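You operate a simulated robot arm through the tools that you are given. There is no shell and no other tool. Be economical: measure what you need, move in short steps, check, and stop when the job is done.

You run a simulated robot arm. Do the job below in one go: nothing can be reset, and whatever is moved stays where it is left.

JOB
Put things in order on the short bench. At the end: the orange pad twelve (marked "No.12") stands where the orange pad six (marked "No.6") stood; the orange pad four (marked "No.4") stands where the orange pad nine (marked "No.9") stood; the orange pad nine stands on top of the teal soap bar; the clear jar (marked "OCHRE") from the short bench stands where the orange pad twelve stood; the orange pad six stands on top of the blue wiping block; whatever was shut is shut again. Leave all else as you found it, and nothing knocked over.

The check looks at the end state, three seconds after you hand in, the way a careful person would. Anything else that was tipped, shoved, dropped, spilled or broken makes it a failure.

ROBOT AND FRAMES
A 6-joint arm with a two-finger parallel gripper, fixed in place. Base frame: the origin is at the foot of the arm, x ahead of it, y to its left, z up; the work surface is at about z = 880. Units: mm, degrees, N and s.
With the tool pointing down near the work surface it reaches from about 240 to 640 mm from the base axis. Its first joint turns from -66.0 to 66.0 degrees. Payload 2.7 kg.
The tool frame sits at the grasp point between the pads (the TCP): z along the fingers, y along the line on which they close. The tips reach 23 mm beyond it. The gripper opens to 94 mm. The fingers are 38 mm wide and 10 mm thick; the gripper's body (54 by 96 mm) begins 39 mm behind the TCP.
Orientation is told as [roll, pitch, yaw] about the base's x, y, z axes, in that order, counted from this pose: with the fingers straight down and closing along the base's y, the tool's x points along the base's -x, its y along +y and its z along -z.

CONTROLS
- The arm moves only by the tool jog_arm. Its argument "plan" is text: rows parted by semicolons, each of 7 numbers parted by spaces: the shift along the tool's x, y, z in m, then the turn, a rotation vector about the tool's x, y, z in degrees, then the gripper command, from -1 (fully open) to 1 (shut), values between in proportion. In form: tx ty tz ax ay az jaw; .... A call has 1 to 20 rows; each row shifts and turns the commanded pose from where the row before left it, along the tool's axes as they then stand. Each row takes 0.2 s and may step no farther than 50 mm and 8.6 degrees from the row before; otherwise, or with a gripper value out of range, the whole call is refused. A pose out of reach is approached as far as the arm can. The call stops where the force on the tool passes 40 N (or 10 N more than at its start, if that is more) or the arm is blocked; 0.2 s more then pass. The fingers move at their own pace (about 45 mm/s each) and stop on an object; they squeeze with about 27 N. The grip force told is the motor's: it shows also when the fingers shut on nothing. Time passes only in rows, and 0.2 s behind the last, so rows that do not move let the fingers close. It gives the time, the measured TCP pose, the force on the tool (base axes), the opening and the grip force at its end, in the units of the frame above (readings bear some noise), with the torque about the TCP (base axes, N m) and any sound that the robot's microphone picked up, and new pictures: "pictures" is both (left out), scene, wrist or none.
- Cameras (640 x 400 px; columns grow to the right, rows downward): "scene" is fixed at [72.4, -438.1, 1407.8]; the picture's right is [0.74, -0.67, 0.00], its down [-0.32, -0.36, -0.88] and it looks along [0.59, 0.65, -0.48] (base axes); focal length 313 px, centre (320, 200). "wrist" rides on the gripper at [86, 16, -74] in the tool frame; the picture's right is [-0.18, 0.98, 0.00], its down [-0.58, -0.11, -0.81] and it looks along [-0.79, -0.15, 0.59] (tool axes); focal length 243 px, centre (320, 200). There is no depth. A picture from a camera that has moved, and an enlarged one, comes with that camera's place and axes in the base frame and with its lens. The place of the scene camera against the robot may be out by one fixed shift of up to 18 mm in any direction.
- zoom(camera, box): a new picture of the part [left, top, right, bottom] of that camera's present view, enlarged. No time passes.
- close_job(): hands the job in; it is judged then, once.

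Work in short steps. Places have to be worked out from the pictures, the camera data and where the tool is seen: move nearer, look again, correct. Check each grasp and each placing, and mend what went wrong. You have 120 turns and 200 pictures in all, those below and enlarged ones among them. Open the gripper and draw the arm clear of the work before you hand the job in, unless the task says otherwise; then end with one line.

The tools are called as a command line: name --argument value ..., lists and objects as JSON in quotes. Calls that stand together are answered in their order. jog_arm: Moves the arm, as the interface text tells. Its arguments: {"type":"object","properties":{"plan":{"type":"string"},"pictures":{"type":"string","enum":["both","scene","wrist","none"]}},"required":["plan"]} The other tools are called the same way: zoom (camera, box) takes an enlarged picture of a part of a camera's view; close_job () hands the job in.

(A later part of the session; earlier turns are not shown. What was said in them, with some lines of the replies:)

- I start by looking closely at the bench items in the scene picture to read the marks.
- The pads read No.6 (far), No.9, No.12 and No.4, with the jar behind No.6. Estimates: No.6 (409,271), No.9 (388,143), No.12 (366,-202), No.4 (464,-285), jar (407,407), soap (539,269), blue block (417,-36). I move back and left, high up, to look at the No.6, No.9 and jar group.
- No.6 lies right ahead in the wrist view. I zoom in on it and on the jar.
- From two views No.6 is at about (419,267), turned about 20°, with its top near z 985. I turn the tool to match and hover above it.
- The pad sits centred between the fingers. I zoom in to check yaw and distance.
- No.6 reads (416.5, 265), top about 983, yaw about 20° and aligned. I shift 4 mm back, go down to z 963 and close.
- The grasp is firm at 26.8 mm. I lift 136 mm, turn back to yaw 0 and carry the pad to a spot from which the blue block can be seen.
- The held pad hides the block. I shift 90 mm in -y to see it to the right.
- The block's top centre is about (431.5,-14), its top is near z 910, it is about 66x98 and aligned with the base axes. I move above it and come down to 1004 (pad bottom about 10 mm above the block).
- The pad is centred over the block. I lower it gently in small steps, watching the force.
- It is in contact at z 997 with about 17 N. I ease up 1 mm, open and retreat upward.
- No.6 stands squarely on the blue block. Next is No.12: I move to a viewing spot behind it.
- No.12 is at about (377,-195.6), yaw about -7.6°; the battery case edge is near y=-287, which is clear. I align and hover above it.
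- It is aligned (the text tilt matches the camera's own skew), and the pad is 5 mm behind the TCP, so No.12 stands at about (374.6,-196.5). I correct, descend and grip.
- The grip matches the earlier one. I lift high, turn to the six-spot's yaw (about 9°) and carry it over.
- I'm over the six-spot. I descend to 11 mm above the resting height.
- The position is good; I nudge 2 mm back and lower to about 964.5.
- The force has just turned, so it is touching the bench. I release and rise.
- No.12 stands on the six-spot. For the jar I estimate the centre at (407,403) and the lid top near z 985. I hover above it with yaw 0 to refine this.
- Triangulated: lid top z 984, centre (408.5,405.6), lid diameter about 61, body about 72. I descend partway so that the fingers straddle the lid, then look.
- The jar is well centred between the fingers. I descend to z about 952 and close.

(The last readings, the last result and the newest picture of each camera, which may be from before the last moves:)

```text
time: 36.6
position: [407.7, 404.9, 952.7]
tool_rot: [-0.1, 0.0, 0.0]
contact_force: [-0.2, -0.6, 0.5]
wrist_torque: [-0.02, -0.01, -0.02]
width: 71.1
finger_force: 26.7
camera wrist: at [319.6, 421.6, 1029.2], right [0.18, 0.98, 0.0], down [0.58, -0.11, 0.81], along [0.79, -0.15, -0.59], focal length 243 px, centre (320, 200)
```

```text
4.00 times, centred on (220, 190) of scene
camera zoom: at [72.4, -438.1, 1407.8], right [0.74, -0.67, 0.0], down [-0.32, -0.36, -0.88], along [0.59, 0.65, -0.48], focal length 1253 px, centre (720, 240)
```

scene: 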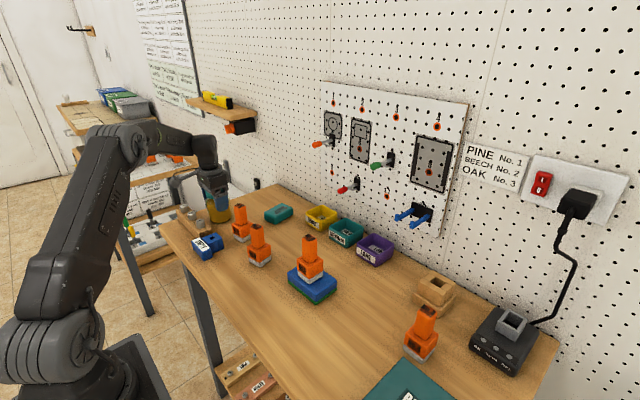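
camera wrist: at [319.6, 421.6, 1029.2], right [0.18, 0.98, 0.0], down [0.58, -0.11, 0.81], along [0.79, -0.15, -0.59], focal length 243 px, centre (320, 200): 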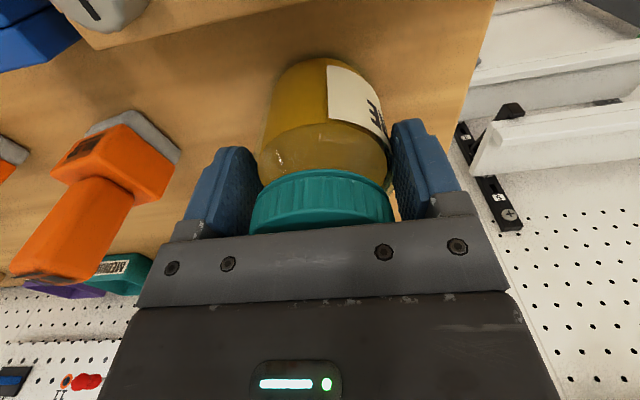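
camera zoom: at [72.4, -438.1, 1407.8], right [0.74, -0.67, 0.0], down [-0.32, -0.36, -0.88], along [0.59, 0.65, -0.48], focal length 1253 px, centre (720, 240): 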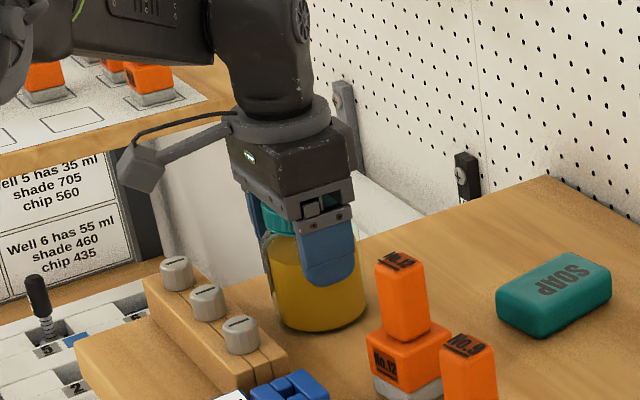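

The grip holds on the body at 71 mm. I lift slowly and check.

jog_arm --plan "0 0 0 0 0 0 1;0 0 -0.005 0 0 0 1;0 0 -0.01 0 0 0 1;0 0 -0.015 0 0 0 1;0 0 -0.02 0 0 0 1;0 0 0 0 0 0 1"

zoom --camera "wrist" --box '[220, 30, 440, 250]'

```text
time: 38.0
position: [408.2, 406.1, 1004.9]
tool_rot: [0.0, 0.0, 0.0]
contact_force: [-0.3, 0.0, -2.0]
wrist_torque: [0.02, -0.04, 0.0]
width: 71.0
finger_force: 27.2
camera wrist: at [320.9, 421.4, 1079.8], right [0.18, 0.98, 0.0], down [0.58, -0.11, 0.81], along [0.79, -0.15, -0.59], focal length 243 px, centre (320, 200)
```

scene: 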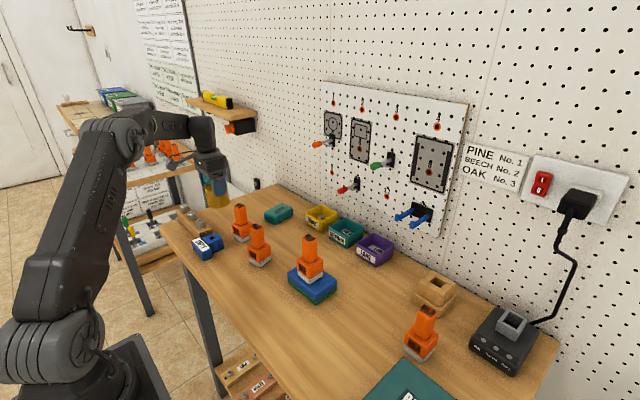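
wrist: 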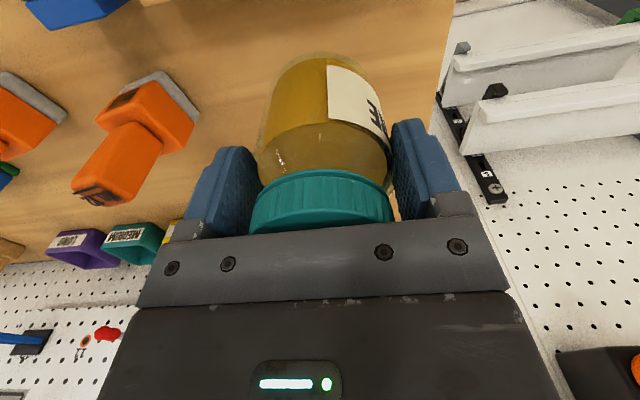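

```text
1.82 times, centred on (330, 140) of wrist
camera zoom: at [320.9, 421.4, 1079.8], right [0.18, 0.98, 0.0], down [0.58, -0.11, 0.81], along [0.79, -0.15, -0.59], focal length 441 px, centre (302, 309)
```

zoom: 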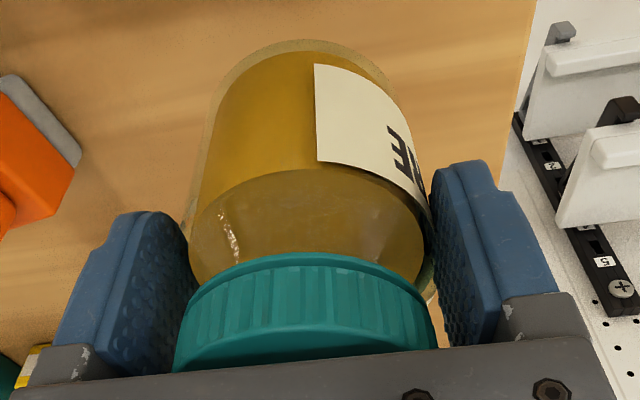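

The jar is held level with its lid on. I lift to about 1150 and carry it to the No.12 spot (374,-196).

jog_arm --plan "0 0 -0.025 0 0 0 1;0 0 -0.035 0 0 0 1;0 0 -0.035 0 0 0 1;0 0 -0.03 0 0 0 1;0 0 -0.02 0 0 0 1;0.001 -0.02 0 0 0 0 1;0.002 -0.035 0 0 0 0 1;0.002 -0.04 0 0 0 0 1;0.0025 -0.045 0 0 0 0 1;0.0025 -0.045 0 0 0 0 1;0.0025 -0.045 0 0 0 0 1;0.0025 -0.045 0 0 0 0 1;0.0025 -0.045 0 0 0 0 1;0.0025 -0.045 0 0 0 0 1;0.0025 -0.045 0 0 0 0 1;0.0025 -0.045 0 0 0 0 1;0.0025 -0.045 0 0 0 0 1;0.0025 -0.04 0 0 0 0 1;0.002 -0.035 0 0 0 0 1;0.002 -0.026 0 0 0 0 1" --pictures "none"

```text
time: 42.2
position: [374.2, -195.0, 1148.3]
tool_rot: [-0.1, -0.1, 0.1]
contact_force: [-0.3, -0.3, -2.3]
wrist_torque: [0.0, 0.02, -0.01]
width: 71.2
finger_force: 26.8
```

I descend to about 12 mm above resting height (952.7).

jog_arm --plan "0 0 0.02 0 0 0 1;0 0 0.035 0 0 0 1;0 0 0.035 0 0 0 1;0 0 0.035 0 0 0 1;0 0 0.03 0 0 0 1;0 0 0.02 0 0 0 1;0 0 0.008 0 0 0 1;0 0 0 0 0 0 1"

zoom --camera "scene" --box '[300, 260, 460, 400]'

```text
time: 44.0
position: [372.4, -196.7, 964.8]
tool_rot: [0.0, 0.1, -0.1]
contact_force: [0.4, -0.7, -2.1]
wrist_torque: [0.02, 0.01, 0.0]
width: 71.1
finger_force: 27.1
camera wrist: at [285.8, -180.1, 1041.4], right [0.18, 0.98, 0.0], down [0.58, -0.11, 0.81], along [0.79, -0.15, -0.59], focal length 243 px, centre (320, 200)
```

scene: 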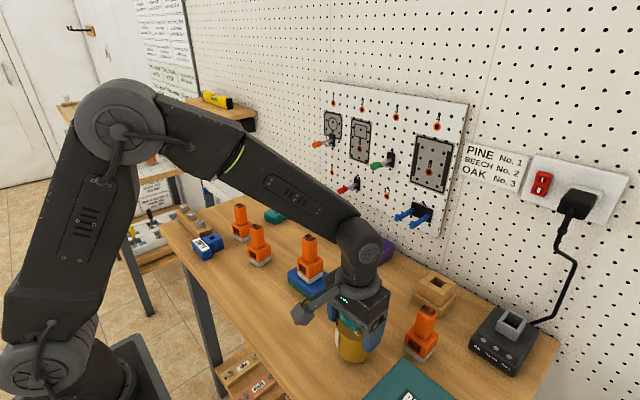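
wrist: 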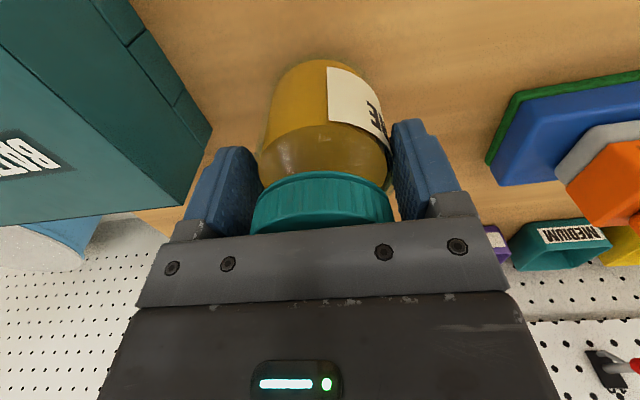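

```text
2.86 times, centred on (380, 330) of scene
camera zoom: at [72.4, -438.2, 1407.8], right [0.74, -0.67, 0.0], down [-0.32, -0.36, -0.88], along [0.59, 0.65, -0.48], focal length 895 px, centre (149, -171)
```

zoom: 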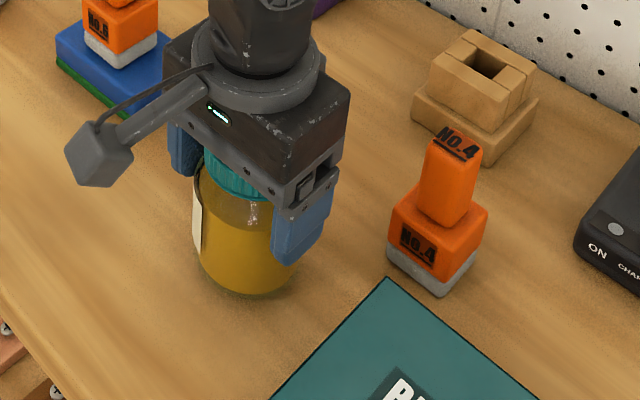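

It is clear of the battery case. I lower gently to contact.

jog_arm --plan "-0.001 0 0.004 0 0 0 1;0 0 0.004 0 0 0 1;0 0 0.002 0 0 0 1;0 0 0 0 0 0 1" --pictures "none"

```text
time: 45.0
position: [374.3, -195.3, 955.7]
tool_rot: [0.0, 0.0, -0.1]
contact_force: [0.6, 0.1, -2.8]
wrist_torque: [-0.02, -0.03, 0.01]
width: 71.1
finger_force: 26.8
```

jog_arm --plan "0 0 0.0015 0 0 0 1;0 0 0.001 0 0 0 1;0 0 0 0 0 0 1" --pictures "none"

```text
time: 45.8
position: [376.0, -196.2, 952.3]
tool_rot: [0.0, 0.0, -0.1]
contact_force: [-2.2, 1.3, 4.7]
wrist_torque: [0.2, 0.09, 0.07]
width: 71.0
finger_force: 26.8
```

It is touching the bench (about 5–7 N). I open and rise straight up.

jog_arm --plan "0 0 0 0 0 0 -1;0 0 0 0 0 0 -1;0 0 0 0 0 0 -1;0 0 -0.01 0 0 0 -1;0 0 -0.025 0 0 0 -1;0 0 -0.03 0 0 0 -1;0 0 -0.035 0 0 0 -1;0 0 -0.02 0 0 0 -1;0 0 0 0 0 0 -1"

zoom --camera "scene" --box '[300, 260, 460, 400]'

```text
time: 47.8
position: [374.0, -195.6, 1073.7]
tool_rot: [0.1, 0.0, 0.0]
contact_force: [-0.3, -0.4, 0.1]
wrist_torque: [-0.03, 0.03, -0.01]
width: 93.9
finger_force: 0.0
camera wrist: at [287.8, -179.7, 1149.6], right [0.18, 0.98, 0.0], down [0.58, -0.11, 0.81], along [0.79, -0.15, -0.59], focal length 243 px, centre (320, 200)
```

scene: 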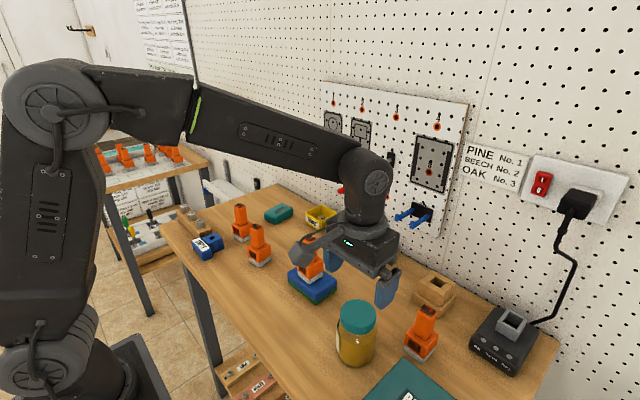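
wrist: 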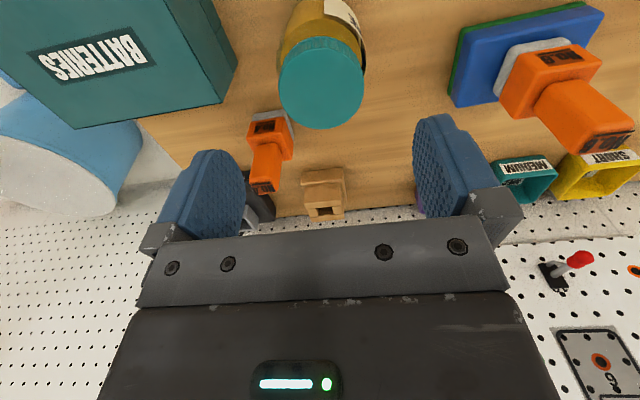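

```text
2.86 times, centred on (380, 330) of scene
camera zoom: at [72.4, -438.1, 1407.8], right [0.74, -0.67, 0.0], down [-0.32, -0.36, -0.88], along [0.59, 0.65, -0.48], focal length 895 px, centre (149, -171)
```

zoom: 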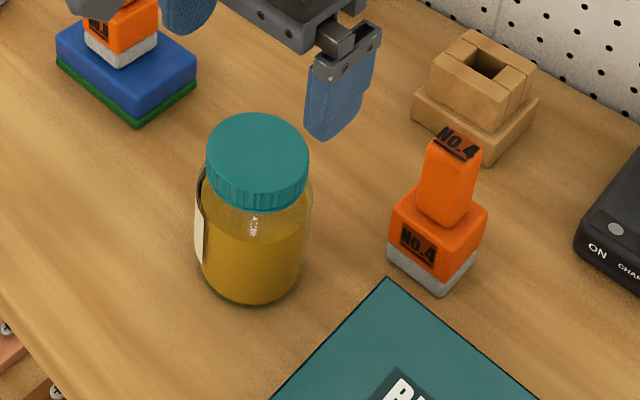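

The jar stands upright and shut. Next is No.9: I move to a viewing spot behind it.

jog_arm --plan "0.0082 0.0384 -0.01 0 0 0 -1;0.0082 0.0384 -0.01 0 0 0 -1;0.0082 0.0384 -0.01 0 0 0 -1;0.0082 0.0384 0 0 0 0 -1;0.0082 0.0384 0 0 0 0 -1;0.0082 0.0384 0 0 0 0 -1;0.0082 0.0384 0.01 0 0 0 -1;0.0082 0.0384 0.01 0 0 0 -1;0.0082 0.0384 0.01 0 0 0 -1;0 0 0 0 0 0 -1" --pictures "wrist"

zoom --camera "wrist" --box '[250, 70, 410, 210]'

```text
time: 50.0
position: [302.3, 151.7, 1069.6]
tool_rot: [0.0, -0.1, -0.1]
contact_force: [0.1, 0.3, 0.3]
wrist_torque: [0.03, 0.02, 0.01]
width: 94.0
finger_force: 0.0
camera wrist: at [214.3, 167.9, 1146.0], right [0.18, 0.98, 0.0], down [0.58, -0.11, 0.81], along [0.79, -0.15, -0.59], focal length 243 px, centre (320, 200)
```

wrist: 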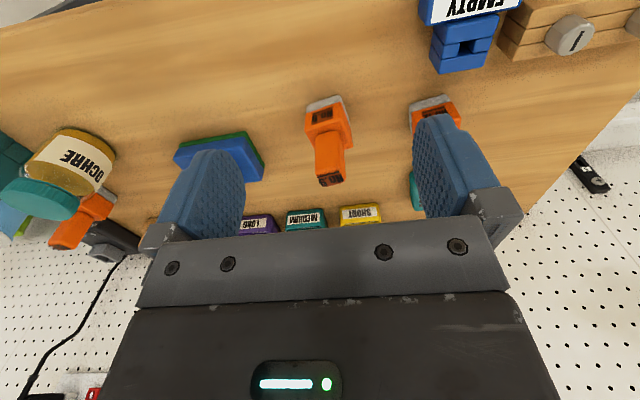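

```text
2.86 times, centred on (330, 140) of wrist
camera zoom: at [214.3, 167.9, 1146.0], right [0.18, 0.98, 0.0], down [0.58, -0.11, 0.81], along [0.79, -0.15, -0.59], focal length 693 px, centre (291, 371)
```

zoom: 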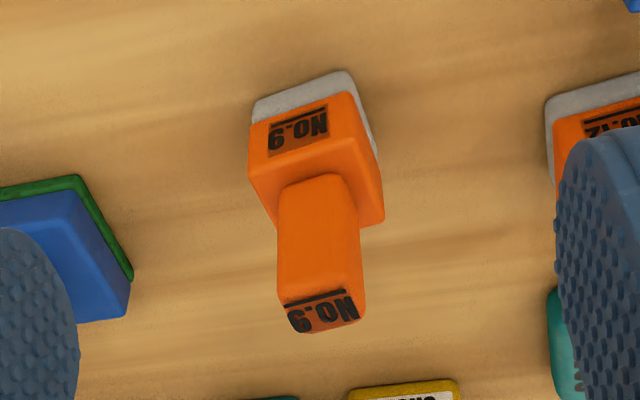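

No.9 is at about (397.5,144), yaw about 9.8°. I align and hover above it.

jog_arm --plan "0 0 0 0 0 -4.9 -1;0 0 0 0 0 -4.9 -1;-0.0308 -0.0078 0.01 0 0 0 -1;-0.0308 -0.0078 0.015 0 0 0 -1;-0.0309 -0.0079 0.0146 0 0 0 -1;0 0 0 0 0 0 -1" --pictures "wrist"

zoom --camera "wrist" --box '[250, 0, 410, 140]'

```text
time: 51.4
position: [397.7, 143.8, 1032.6]
tool_rot: [-0.1, -0.1, 9.8]
contact_force: [0.4, 0.7, -0.4]
wrist_torque: [0.0, 0.06, 0.02]
width: 94.2
finger_force: 0.0
camera wrist: at [308.8, 144.7, 1107.9], right [0.01, 1.0, 0.0], down [0.59, -0.01, 0.81], along [0.81, -0.01, -0.59], focal length 243 px, centre (320, 200)
```

wrist: 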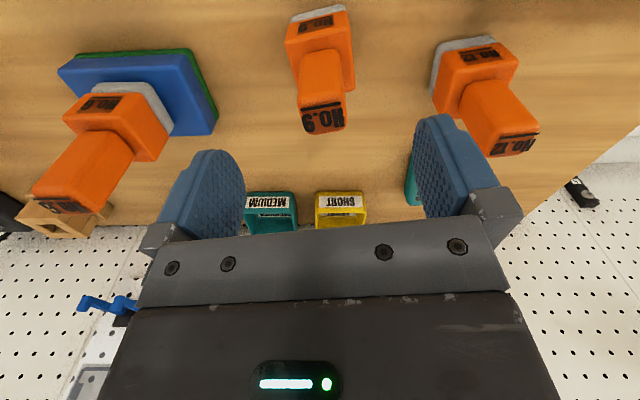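

```text
2.86 times, centred on (330, 70) of wrist
camera zoom: at [308.8, 144.7, 1107.9], right [0.01, 1.0, 0.0], down [0.59, -0.01, 0.81], along [0.81, -0.01, -0.59], focal length 693 px, centre (291, 571)
```

zoom: 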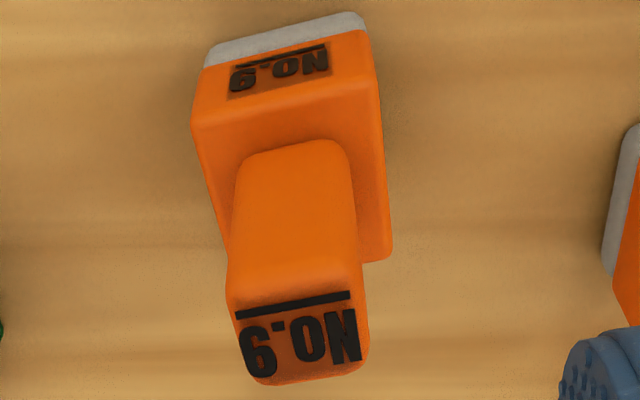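

It is aligned, with a small correction needed (2.5 mm back, 1.5 mm left). I descend and grip No.9.

jog_arm --plan "0.0025 0.0015 0.02 0 0 0 -1;0 0 0.02 0 0 0 -1;0 0 0.016 0 0 0 -1;0 0 0.013 0 0 0 -1;0 0 0 0 0 0 -1;0 0 0 0 0 0 1;0 0 0 0 0 0 1;0 0 0 0 0 0 1;0 0 0 0 0 0 1;0 0 0 0 0 0 1;0 0 0 0 0 0 1" --pictures "wrist"

```text
time: 53.8
position: [393.6, 142.5, 963.8]
tool_rot: [-0.1, 0.0, 9.8]
contact_force: [0.2, 0.7, 1.0]
wrist_torque: [0.02, -0.1, 0.01]
width: 26.9
finger_force: 26.5
camera wrist: at [304.4, 145.1, 1040.5], right [0.01, 1.0, 0.0], down [0.59, -0.01, 0.81], along [0.81, -0.01, -0.59], focal length 243 px, centre (320, 200)
```

wrist: 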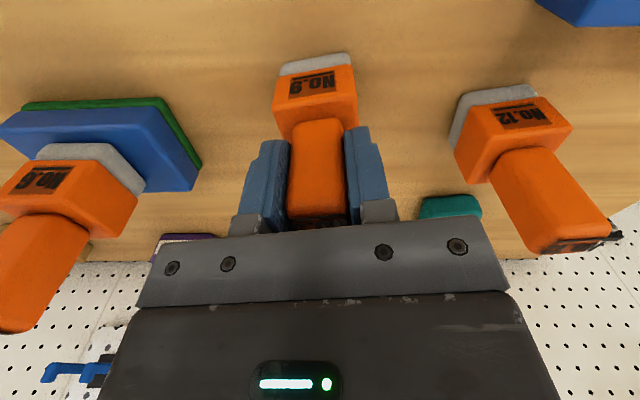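

No.9 is held, gripped at about (394.5,143.5). I lift it and move to where I can see the soap bar beside the held pad.

jog_arm --plan "0 0 -0.02 0 0 0 1;0 0 -0.03 0 0 0 1;0 0 -0.035 0 0 0 1;0 0 -0.035 0 0 0 1;0 0 -0.027 0 0 0 1;0 0 0 0 0 4.9 1;0 0 0 0 0 4.9 1;-0.0155 0.0235 0 0 0 0 1;-0.0155 0.0235 0 0 0 0 1;-0.015 0.0235 0 0 0 0 1;0 0 0 0 0 0 1" --pictures "wrist"

zoom --camera "wrist" --box '[320, 40, 460, 170]'

zoom --camera "scene" --box '[240, 180, 340, 260]'

```text
time: 56.2
position: [441.6, 213.5, 1111.6]
tool_rot: [0.0, 0.0, 0.0]
contact_force: [0.4, -0.3, -2.3]
wrist_torque: [0.0, 0.0, -0.05]
width: 26.7
finger_force: 27.3
camera wrist: at [353.8, 230.4, 1186.7], right [0.18, 0.98, 0.0], down [0.58, -0.11, 0.81], along [0.79, -0.15, -0.59], focal length 243 px, centre (320, 200)
```

wrist: 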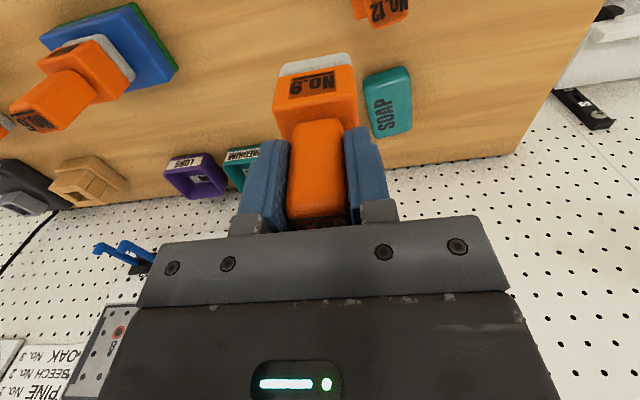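

```text
3.08 times, centred on (390, 105) of wrist
camera zoom: at [353.8, 230.4, 1186.7], right [0.18, 0.98, 0.0], down [0.58, -0.11, 0.81], along [0.79, -0.15, -0.59], focal length 746 px, centre (105, 492)
```

zoom: 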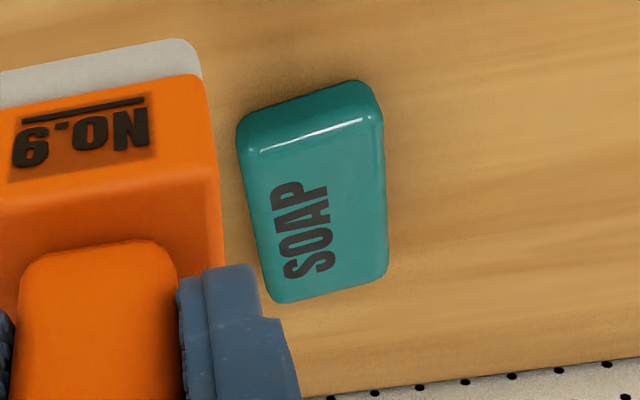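

```text
5.00 times, centred on (290, 220) of scene
camera zoom: at [72.4, -438.1, 1407.8], right [0.74, -0.67, 0.0], down [-0.32, -0.36, -0.88], along [0.59, 0.65, -0.48], focal length 1567 px, centre (470, 100)
```

zoom: 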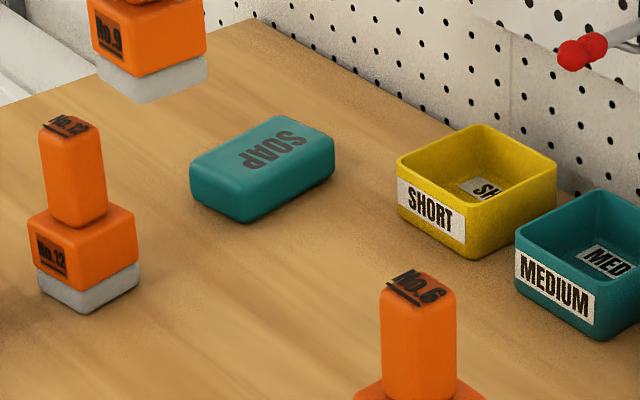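

The soap's centre is about (555,285.5), yaw about 8.8°, with its top near 905. I carry No.9 above it and come down to z 1012.

jog_arm --plan "0 0 0 0 0 -4.4 1;0 0 0 0 0 -4.4 1;-0.03025 0.0134 0 0 0 0 1;-0.03025 0.0134 0 0 0 0 1;-0.03025 0.0134 0 0 0 0 1;-0.03025 0.0134 0 0 0 0 1;0 0 0.03 0 0 0 1;0 0 0.035 0 0 0 1;0 0 0.023 0 0 0 1;0 0 0.011 0 0 0 1;0 0 0 0 0 0 1"

zoom --camera "wrist" --box '[230, 0, 400, 150]'

zoom --camera "scene" --box '[230, 160, 340, 250]'

```text
time: 58.6
position: [533.0, 276.3, 1005.5]
tool_rot: [0.1, 0.0, 8.8]
contact_force: [-1.9, -0.4, -2.9]
wrist_torque: [-0.03, 0.02, 0.0]
width: 26.7
finger_force: 27.2
out of reach, approached as far as the arm can: row 6
camera wrist: at [444.3, 279.0, 1081.4], right [0.03, 1.0, 0.0], down [0.59, -0.02, 0.81], along [0.81, -0.03, -0.59], focal length 243 px, centre (320, 200)
```

scene: 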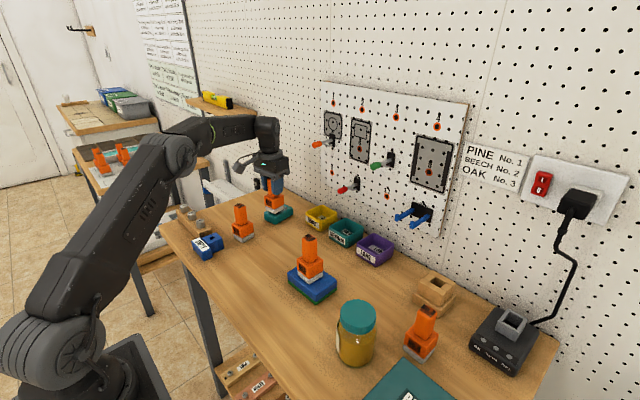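
wrist: 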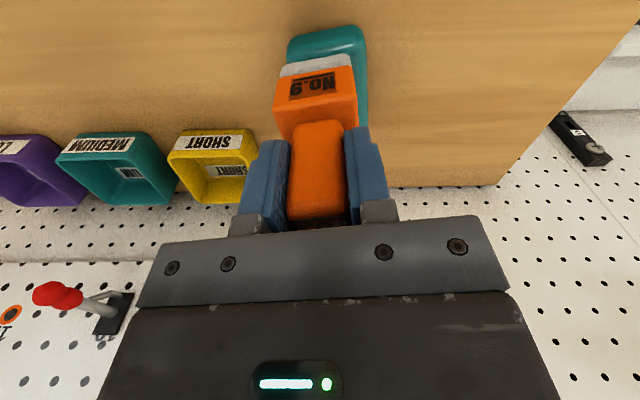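

```text
2.67 times, centred on (315, 75) of wrist
camera zoom: at [444.3, 279.0, 1081.4], right [0.03, 1.0, 0.0], down [0.59, -0.02, 0.81], along [0.81, -0.03, -0.59], focal length 647 px, centre (333, 533)
```

zoom: 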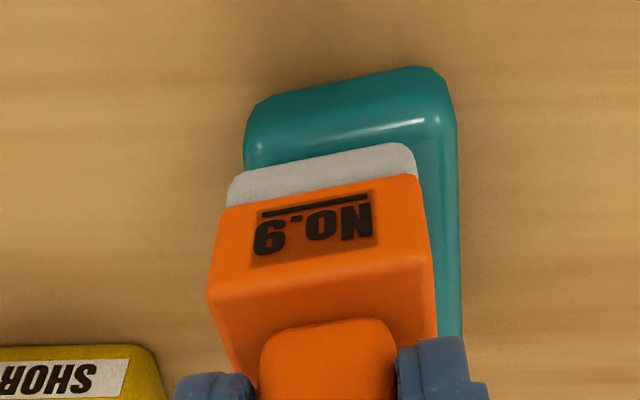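

```text
4.44 times, centred on (285, 205) of scene
camera zoom: at [72.4, -438.1, 1407.8], right [0.74, -0.67, 0.0], down [-0.32, -0.36, -0.88], along [0.59, 0.65, -0.48], focal length 1393 px, centre (476, 178)
```

zoom: 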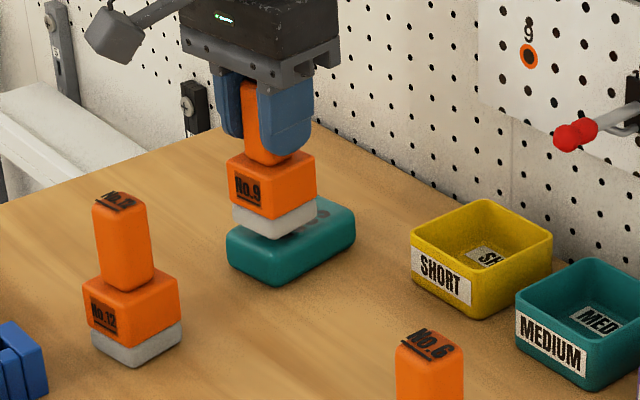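

The tool reached only (533,276) at that height. The soap centre shows at +21 forward and +5 left of the TCP, which matches (553,284.5). I move on at this lower height.

jog_arm --plan "-0.006 0.002 0 0 0 0 1;-0.006 0.002 0 0 0 0 1;-0.005 0.001 0 0 0 0 1;0 0 0 0 0 0 1"

zoom --camera "scene" --box '[230, 160, 340, 250]'

```text
time: 59.6
position: [550.6, 284.1, 1004.9]
tool_rot: [0.0, 0.0, 8.8]
contact_force: [0.0, 0.5, -1.6]
wrist_torque: [-0.03, -0.03, 0.0]
width: 26.8
finger_force: 27.4
camera wrist: at [462.3, 286.7, 1081.5], right [0.03, 1.0, 0.0], down [0.59, -0.02, 0.81], along [0.81, -0.03, -0.59], focal length 243 px, centre (320, 200)
```

scene: 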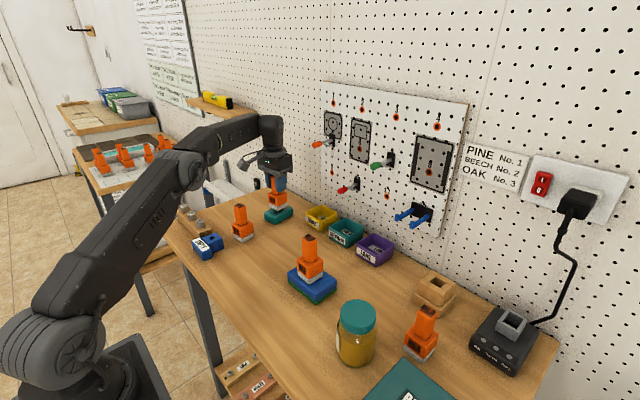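
wrist: 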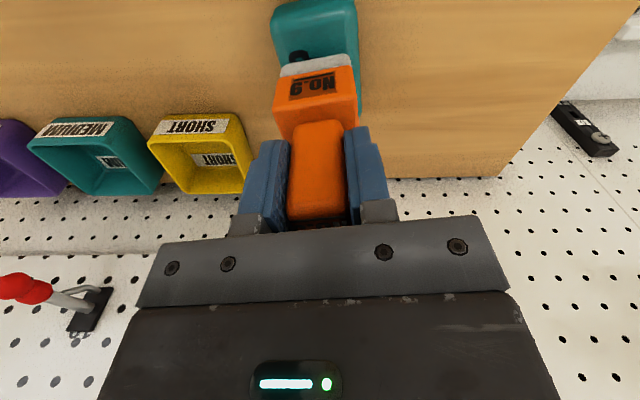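

```text
4.44 times, centred on (285, 205) of scene
camera zoom: at [72.4, -438.1, 1407.8], right [0.74, -0.67, 0.0], down [-0.32, -0.36, -0.88], along [0.59, 0.65, -0.48], focal length 1393 px, centre (476, 178)
```

zoom: 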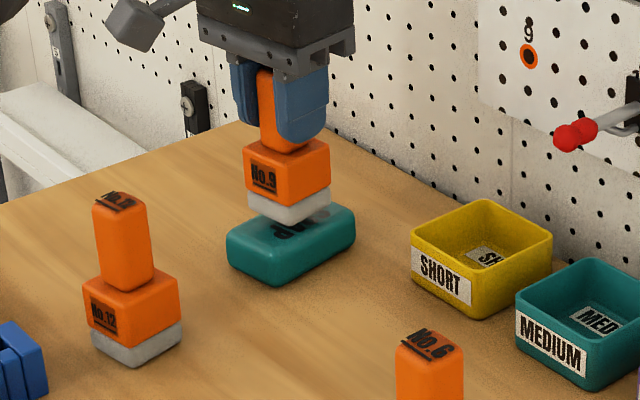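

It is now centred over the soap. I lower stepwise to contact.

jog_arm --plan "0 0 0.004 0 0 0 1;0 0 0.004 0 0 0 1;0 0 0.003 0 0 0 1;0 0 0 0 0 0 1" --pictures "none"

```text
time: 60.6
position: [551.3, 283.4, 995.1]
tool_rot: [0.0, -0.2, 8.7]
contact_force: [-3.7, -2.3, 14.2]
wrist_torque: [-0.2, 0.44, 0.01]
width: 26.8
finger_force: 27.7
```

It is in contact at z 995. I ease up 1 mm, then look before releasing.

jog_arm --plan "0 0 -0.001 0 0 0 1;0 0 0 0 0 0 1" --pictures "none"

zoom --camera "scene" --box '[230, 160, 340, 250]'

zoom --camera "wrist" --box '[230, 0, 400, 150]'

```text
time: 61.2
position: [550.2, 285.1, 995.5]
tool_rot: [0.2, -0.2, 8.8]
contact_force: [-2.5, -0.2, 15.8]
wrist_torque: [-0.03, 0.31, -0.01]
width: 26.6
finger_force: 26.9
```

```text
4.44 times, centred on (285, 205) of scene
camera zoom: at [72.0, -438.3, 1407.8], right [0.74, -0.67, 0.0], down [-0.32, -0.36, -0.88], along [0.59, 0.65, -0.48], focal length 1393 px, centre (476, 178)
```

zoom: 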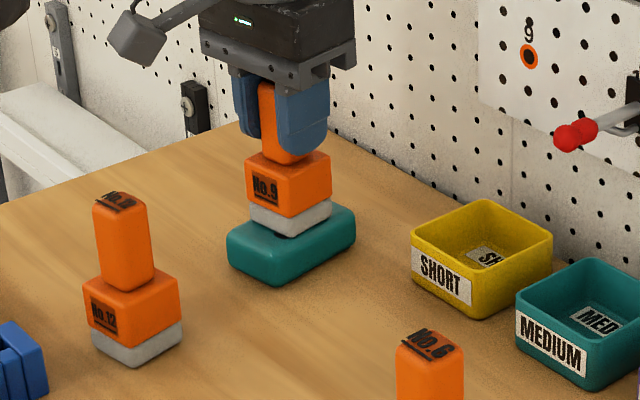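

```text
2.67 times, centred on (315, 75) of wrist
camera zoom: at [462.4, 286.9, 1071.9], right [0.03, 1.0, 0.0], down [0.59, -0.02, 0.81], along [0.81, -0.02, -0.59], focal length 647 px, centre (333, 533)
```

zoom: 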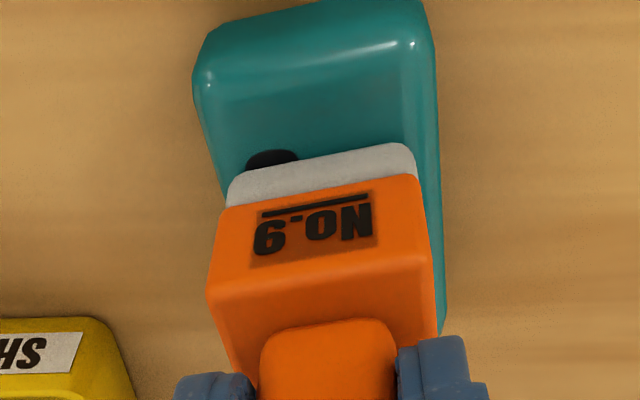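

The pad sits within the soap's top face. I ease off the remaining load and release.

jog_arm --plan "0 0 -0.0015 0 0 0 1;0 0 0 0 0 0 0.1;0 0 0 0 0 0 0.1;0 0 0 0 0 0 -0.3;0 0 0 0 0 0 -0.3;0 0 -0.015 0 0 0 -0.3;0 0 -0.025 0 0 0 -0.3;0 0 -0.025 0 0 0 -0.3;0 0 0 0 0 0 -0.3" --pictures "both"

zoom --camera "scene" --box '[230, 160, 340, 250]'

```text
time: 63.2
position: [549.6, 281.9, 1060.8]
tool_rot: [0.0, 0.0, 8.7]
contact_force: [0.5, -0.6, -0.2]
wrist_torque: [-0.01, -0.01, 0.02]
width: 60.9
finger_force: 0.2
camera wrist: at [461.7, 284.4, 1136.5], right [0.03, 1.0, 0.0], down [0.59, -0.02, 0.81], along [0.81, -0.03, -0.59], focal length 243 px, centre (320, 200)
```

scene: 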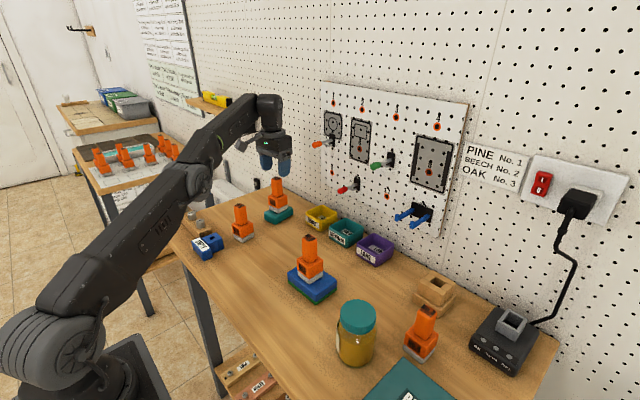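
wrist: 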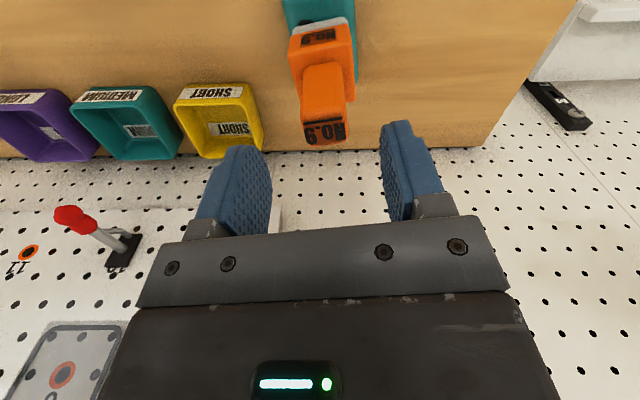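

```text
4.44 times, centred on (285, 205) of scene
camera zoom: at [72.4, -438.1, 1407.8], right [0.74, -0.67, 0.0], down [-0.32, -0.36, -0.88], along [0.59, 0.65, -0.48], focal length 1393 px, centre (476, 178)
```

zoom: 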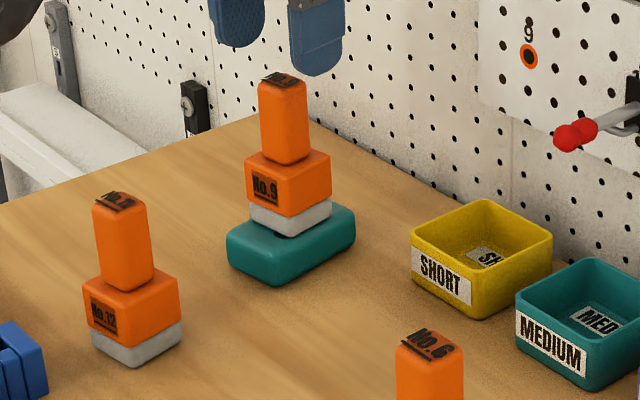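

No.9 stands on the soap. Last is No.4: I travel high to a viewing spot behind it.

jog_arm --plan "0.01 0 -0.01 0 0 4.4 -1;0.01 0 -0.01 0 0 4.4 -1;0.0107 -0.0394 -0.002 0 0 0 -1;0.0107 -0.0394 -0.002 0 0 0 -1;0.0107 -0.0394 -0.002 0 0 0 -1;0.0107 -0.0394 -0.002 0 0 0 -1;0.0107 -0.0394 -0.002 0 0 0 -1;0.0107 -0.0394 0 0 0 0 -1;0.0107 -0.0394 0 0 0 0 -1;0.0107 -0.0394 0 0 0 0 -1;0.0107 -0.0394 0 0 0 0 -1;0.0107 -0.0394 0 0 0 0 -1;0.0107 -0.0394 0 0 0 0 -1;0.0107 -0.0394 0 0 0 0 -1;0.0107 -0.0394 0 0 0 0 -1;0.0107 -0.0394 0 0 0 0 -1;0 0 0 0 0 0 -1" --pictures "wrist"

zoom --camera "wrist" --box '[250, 50, 410, 190]'

```text
time: 66.8
position: [382.1, -272.9, 1094.2]
tool_rot: [0.0, -0.1, 0.1]
contact_force: [0.6, 0.0, -0.1]
wrist_torque: [-0.04, 0.02, 0.01]
width: 94.0
finger_force: 0.1
camera wrist: at [295.0, -255.9, 1170.4], right [0.18, 0.98, 0.0], down [0.58, -0.11, 0.81], along [0.79, -0.15, -0.59], focal length 243 px, centre (320, 200)
```

wrist: 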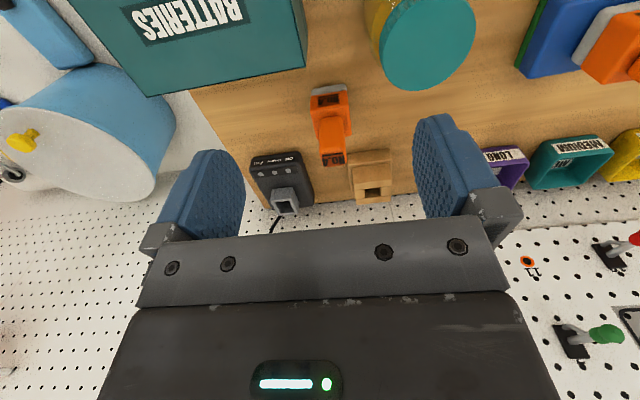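

```text
2.86 times, centred on (330, 120) of wrist
camera zoom: at [295.0, -255.9, 1170.4], right [0.18, 0.98, 0.0], down [0.58, -0.11, 0.81], along [0.79, -0.15, -0.59], focal length 693 px, centre (291, 429)
```

zoom: 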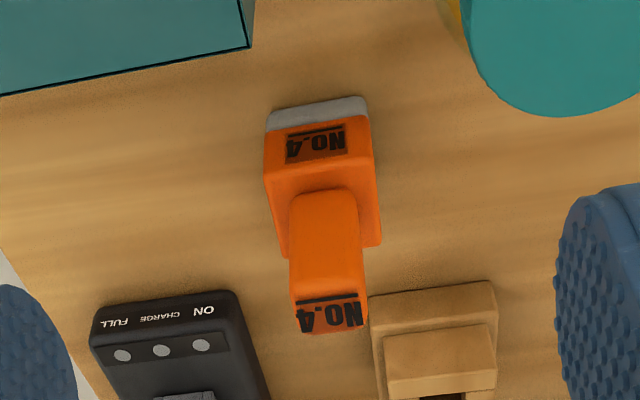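

No.4 is at about (476,-275), yaw about -2°. I align and hover above it.

jog_arm --plan "-0.031 0 0.01 0 0 2 -1;-0.031 0.0004 0.02 0 0 0 -1;-0.0309 0.0004 0.02 0 0 0 -1;0 0 0.014 0 0 0 -1;0 0 0 0 0 0 -1" --pictures "wrist"

zoom --camera "wrist" --box '[250, 0, 410, 140]'

```text
time: 68.0
position: [475.3, -272.4, 1030.7]
tool_rot: [0.1, 0.0, -2.1]
contact_force: [-0.6, -0.4, 0.8]
wrist_torque: [-0.01, -0.06, 0.01]
width: 94.1
finger_force: 0.1
camera wrist: at [388.8, -253.6, 1106.3], right [0.22, 0.98, 0.0], down [0.58, -0.13, 0.81], along [0.79, -0.18, -0.59], focal length 243 px, centre (320, 200)
```

wrist: 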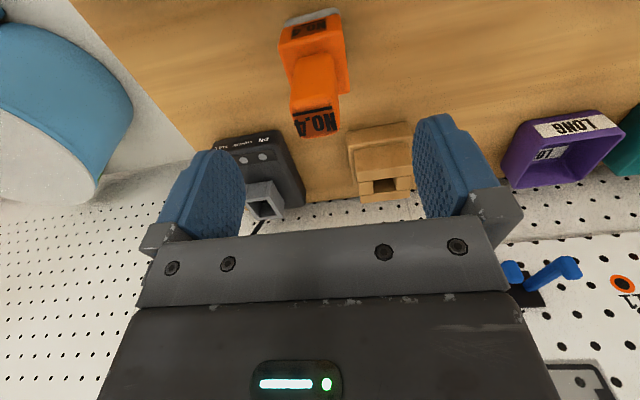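

```text
2.86 times, centred on (330, 70) of wrist
camera zoom: at [388.8, -253.6, 1106.3], right [0.22, 0.98, 0.0], down [0.58, -0.13, 0.81], along [0.79, -0.18, -0.59], focal length 693 px, centre (291, 571)
```

zoom: 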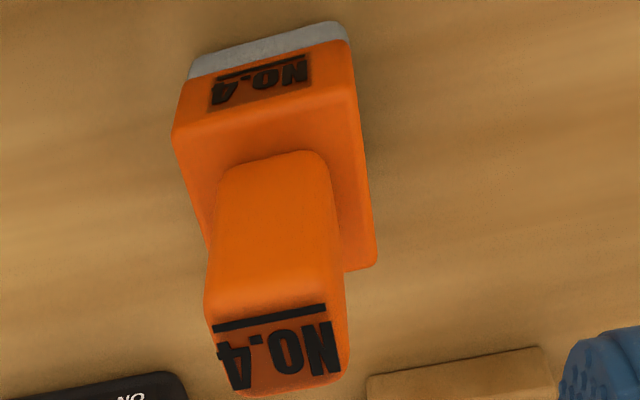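

It is aligned; I need 2.5 mm to -y. I descend and grip No.4.

jog_arm --plan "0 -0.0025 0.02 0 0 0 -1;0 0 0.02 0 0 0 -1;0 0 0.014 0 0 0 -1;0 0 0.013 0 0 0 -1;0 0 0 0 0 0 -1;0 0 0 0 0 0 1;0 0 0 0 0 0 1;0 0 0 0 0 0 1;0 0 0 0 0 0 1;0 0 0 0 0 0 1;0 0 0 0 0 0 1" --pictures "wrist"

```text
time: 70.4
position: [473.9, -274.6, 960.5]
tool_rot: [0.0, 0.0, -2.0]
contact_force: [-0.1, -1.7, 0.9]
wrist_torque: [0.01, -0.02, -0.01]
width: 26.8
finger_force: 26.7
camera wrist: at [388.4, -254.8, 1036.3], right [0.22, 0.98, 0.0], down [0.58, -0.13, 0.81], along [0.79, -0.18, -0.59], focal length 243 px, centre (320, 200)
```

wrist: 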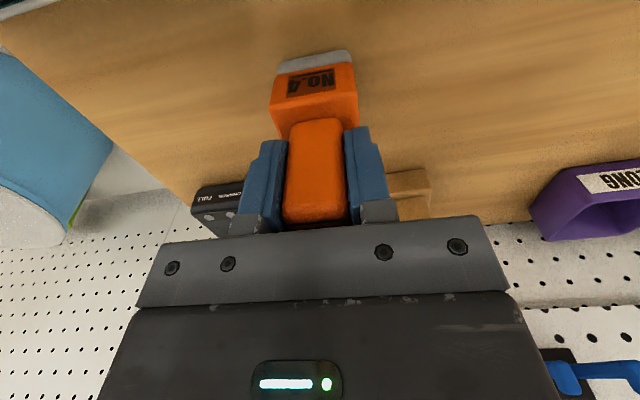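

The grip on No.4 matches No.9's. I lift, turn to 9.8° and carry it to the nine-spot (394.5,144).

jog_arm --plan "0 0 -0.02 0 0 0 1;0 0 -0.035 0 0 0 1;0 0 -0.04 0 0 0 1;0 0 -0.04 0 0 0 1;0 0 -0.04 0 0 0 1;0 0 0 0 0 -5.9 1;0 0 0 0 0 -5.9 1;0.00065 0.03 0 0 0 0 1;0.00065 0.0396 0 0 0 0 1;0.00065 0.0396 0 0 0 0 1;0.00065 0.0396 0 0 0 0 1;0.00065 0.0396 0 0 0 0 1;0.00065 0.0396 0 0 0 0 1;0.00065 0.0396 0 0 0 0 1;0.00065 0.0396 0 0 0 0 1;0.00065 0.0396 0 0 0 0 1;0.00065 0.0396 0 0 0 0 1;0.00065 0.0396 0 0 0 0 1;0 0 0 0 0 0 1" --pictures "none"

```text
time: 74.4
position: [396.8, 142.4, 1132.9]
tool_rot: [0.0, 0.1, 9.8]
contact_force: [-0.2, -0.4, -2.6]
wrist_torque: [-0.01, 0.0, -0.01]
width: 26.7
finger_force: 26.7
```

I'm over the spot. I descend to about 975 and check the position.

jog_arm --plan "0.001 0.001 0.03 0 0 0 1;0 0 0.035 0 0 0 1;0 0 0.035 0 0 0 1;0 0 0.03 0 0 0 1;0 0 0.02 0 0 0 1;0 0 0.008 0 0 0 1;0 0 0 0 0 0 1"

zoom --camera "scene" --box '[180, 160, 340, 280]'

```text
time: 76.0
position: [394.4, 145.1, 976.8]
tool_rot: [0.0, 0.0, 9.8]
contact_force: [1.2, 0.0, -1.2]
wrist_torque: [0.02, 0.0, -0.05]
width: 26.8
finger_force: 27.1
camera wrist: at [306.7, 145.8, 1052.5], right [0.01, 1.0, 0.0], down [0.59, -0.01, 0.81], along [0.81, -0.01, -0.59], focal length 243 px, centre (320, 200)
```

scene: 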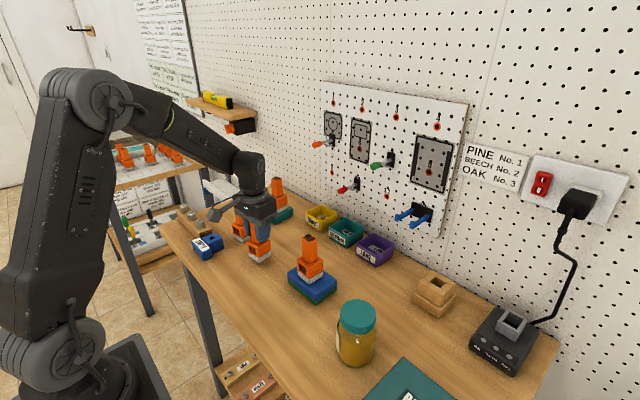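
wrist: 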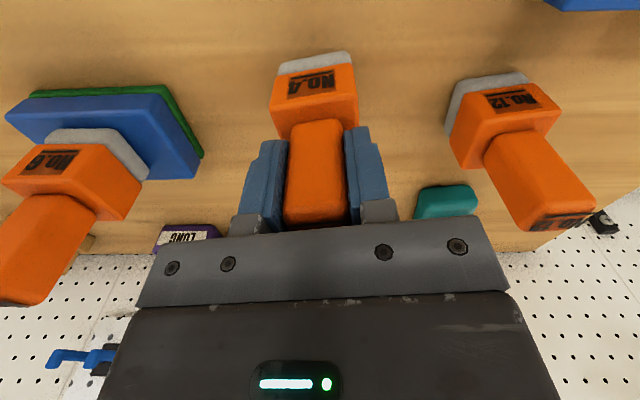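

```text
3.33 times, centred on (260, 220) of scene
camera zoom: at [72.4, -438.1, 1407.8], right [0.74, -0.67, 0.0], down [-0.32, -0.36, -0.88], along [0.59, 0.65, -0.48], focal length 1044 px, centre (520, 133)
```

zoom: 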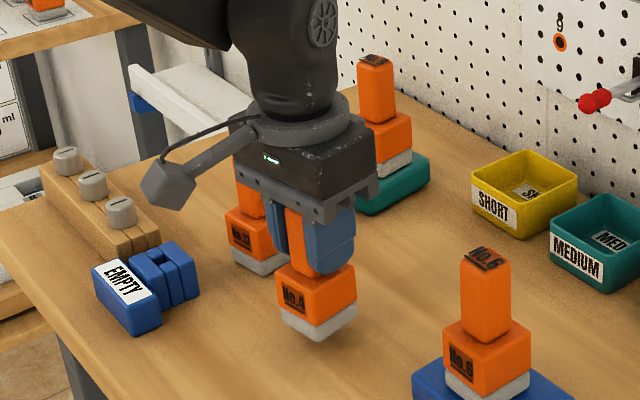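

I lower gently to the bench.

jog_arm --plan "0 0 0.004 0 0 0 1;0 0 0.004 0 0 0 1;0 0 0.003 0 0 0 1;0 0 0 0 0 0 1" --pictures "none"

```text
time: 77.0
position: [392.6, 144.5, 966.1]
tool_rot: [0.0, 0.0, 9.7]
contact_force: [0.4, -0.6, -1.5]
wrist_torque: [-0.02, 0.05, -0.03]
width: 27.2
finger_force: 27.7
```

jog_arm --plan "-0.001 0 0.002 0 0 0 1;0 0 0.001 0 0 0 1;0 0 0.001 0 0 0 1;0 0 0 0 0 0 1" --pictures "none"

```text
time: 78.0
position: [395.2, 144.9, 961.5]
tool_rot: [0.0, -0.1, 9.8]
contact_force: [0.0, -0.4, -1.8]
wrist_torque: [0.02, 0.01, 0.01]
width: 26.5
finger_force: 26.4
```

It is not touching yet (it was gripped at 960.5). I go 1–2 mm further.

jog_arm --plan "0 0 0.001 0 0 0 1;0 0 0.001 0 0 0 1;0 0 0 0 0 0 1" --pictures "none"

```text
time: 78.8
position: [395.3, 145.5, 960.8]
tool_rot: [0.0, 0.1, 9.8]
contact_force: [-0.6, -0.1, -1.5]
wrist_torque: [-0.03, -0.03, 0.02]
width: 26.8
finger_force: 26.8
```

jog_arm --plan "0 0 0.001 0 0 0 1;0 0 0.0005 0 0 0 1;0 0 0 0 0 0 1" --pictures "none"

zoom --camera "scene" --box '[220, 190, 320, 280]'

```text
time: 79.6
position: [394.5, 145.0, 960.4]
tool_rot: [0.1, -0.2, 9.8]
contact_force: [-0.4, 0.1, 5.0]
wrist_torque: [-0.03, 0.13, -0.02]
width: 26.8
finger_force: 27.1
```

```text
4.44 times, centred on (270, 235) of scene
camera zoom: at [72.3, -438.1, 1407.8], right [0.74, -0.67, 0.0], down [-0.32, -0.36, -0.88], along [0.59, 0.65, -0.48], focal length 1393 px, centre (542, 44)
```

zoom: 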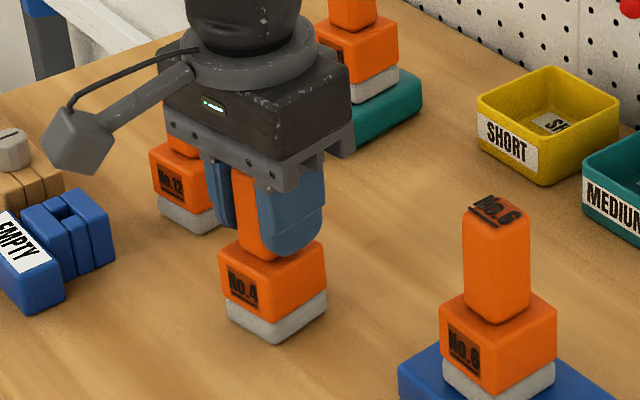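

Contact shows. I release and rise, then draw clear.

jog_arm --plan "0 0 0 0 0 0 0.1;0 0 0 0 0 0 0.1;0 0 0 0 0 0 -0.3;0 0 0 0 0 0 -0.3;0 0 -0.015 0 0 0 -0.3;0 0 -0.03 0 0 0 -0.3;0 0 -0.035 0 0 0 -0.3;0 0 -0.04 0 0 0 -1;0 0 -0.04 0 0 0 -1;0.02 0 -0.04 0 0 0 -1;0.03 0 -0.02 0 0 0 -1;0 0 0 0 0 0 -1"

zoom --camera "scene" --box '[160, 160, 320, 280]'

zoom --camera "scene" --box '[270, 220, 460, 400]'

```text
time: 82.2
position: [344.0, 136.3, 1177.2]
tool_rot: [0.0, 0.1, 9.8]
contact_force: [-0.4, 0.2, 0.1]
wrist_torque: [-0.03, -0.03, -0.02]
width: 94.2
finger_force: 0.0
camera wrist: at [255.6, 138.5, 1253.1], right [0.01, 1.0, 0.0], down [0.59, -0.01, 0.81], along [0.81, -0.01, -0.59], focal length 243 px, centre (320, 200)
```

scene: 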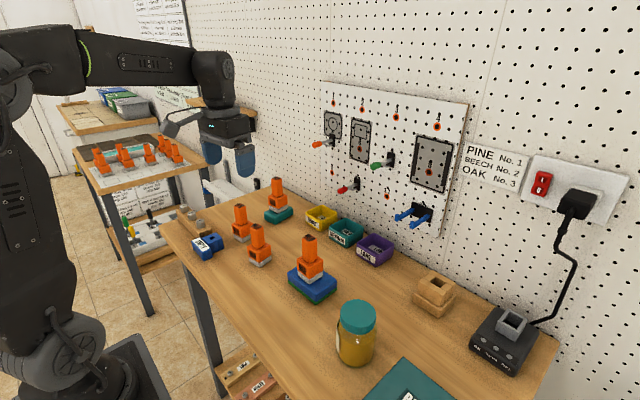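
wrist: 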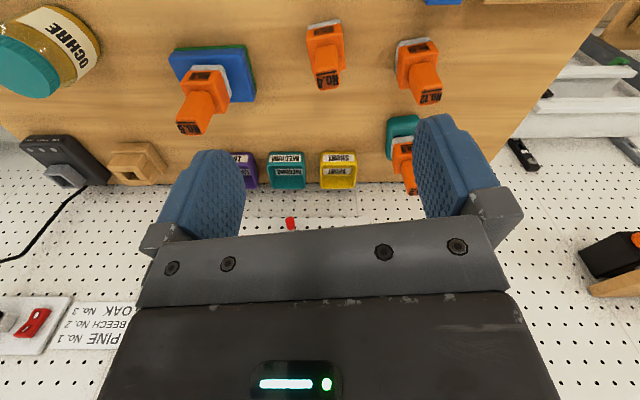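

```text
3.33 times, centred on (240, 220) of scene
camera zoom: at [72.4, -438.1, 1407.8], right [0.74, -0.67, 0.0], down [-0.32, -0.36, -0.88], along [0.59, 0.65, -0.48], focal length 1044 px, centre (587, 133)
```

zoom: 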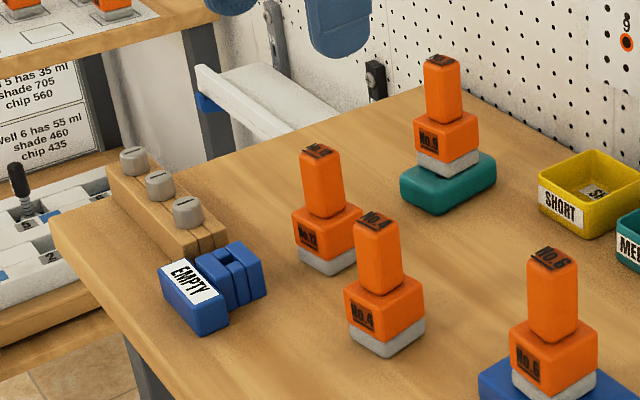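

```text
2.22 times, centred on (365, 310) of scene
camera zoom: at [72.4, -438.1, 1407.8], right [0.74, -0.67, 0.0], down [-0.32, -0.36, -0.88], along [0.59, 0.65, -0.48], focal length 696 px, centre (220, -44)
```

zoom: 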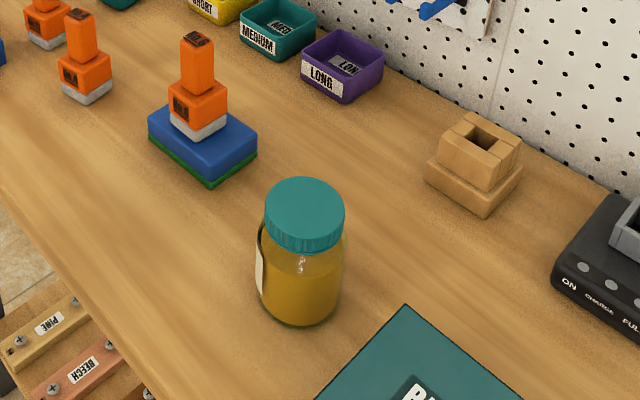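

All the pads match the outlines of the spots they took over, both stacks stand, and the jar is upright and shut with the arm clear. I hand in.

close_job

```text
The job is handed in.
```

The job is handed in: No.12 is on six's spot, No.4 on nine's spot, No.9 on the teal soap bar, No.6 on the blue wiping block, and the shut OCHRE jar on twelve's spot; the last pictures showed nothing knocked over.
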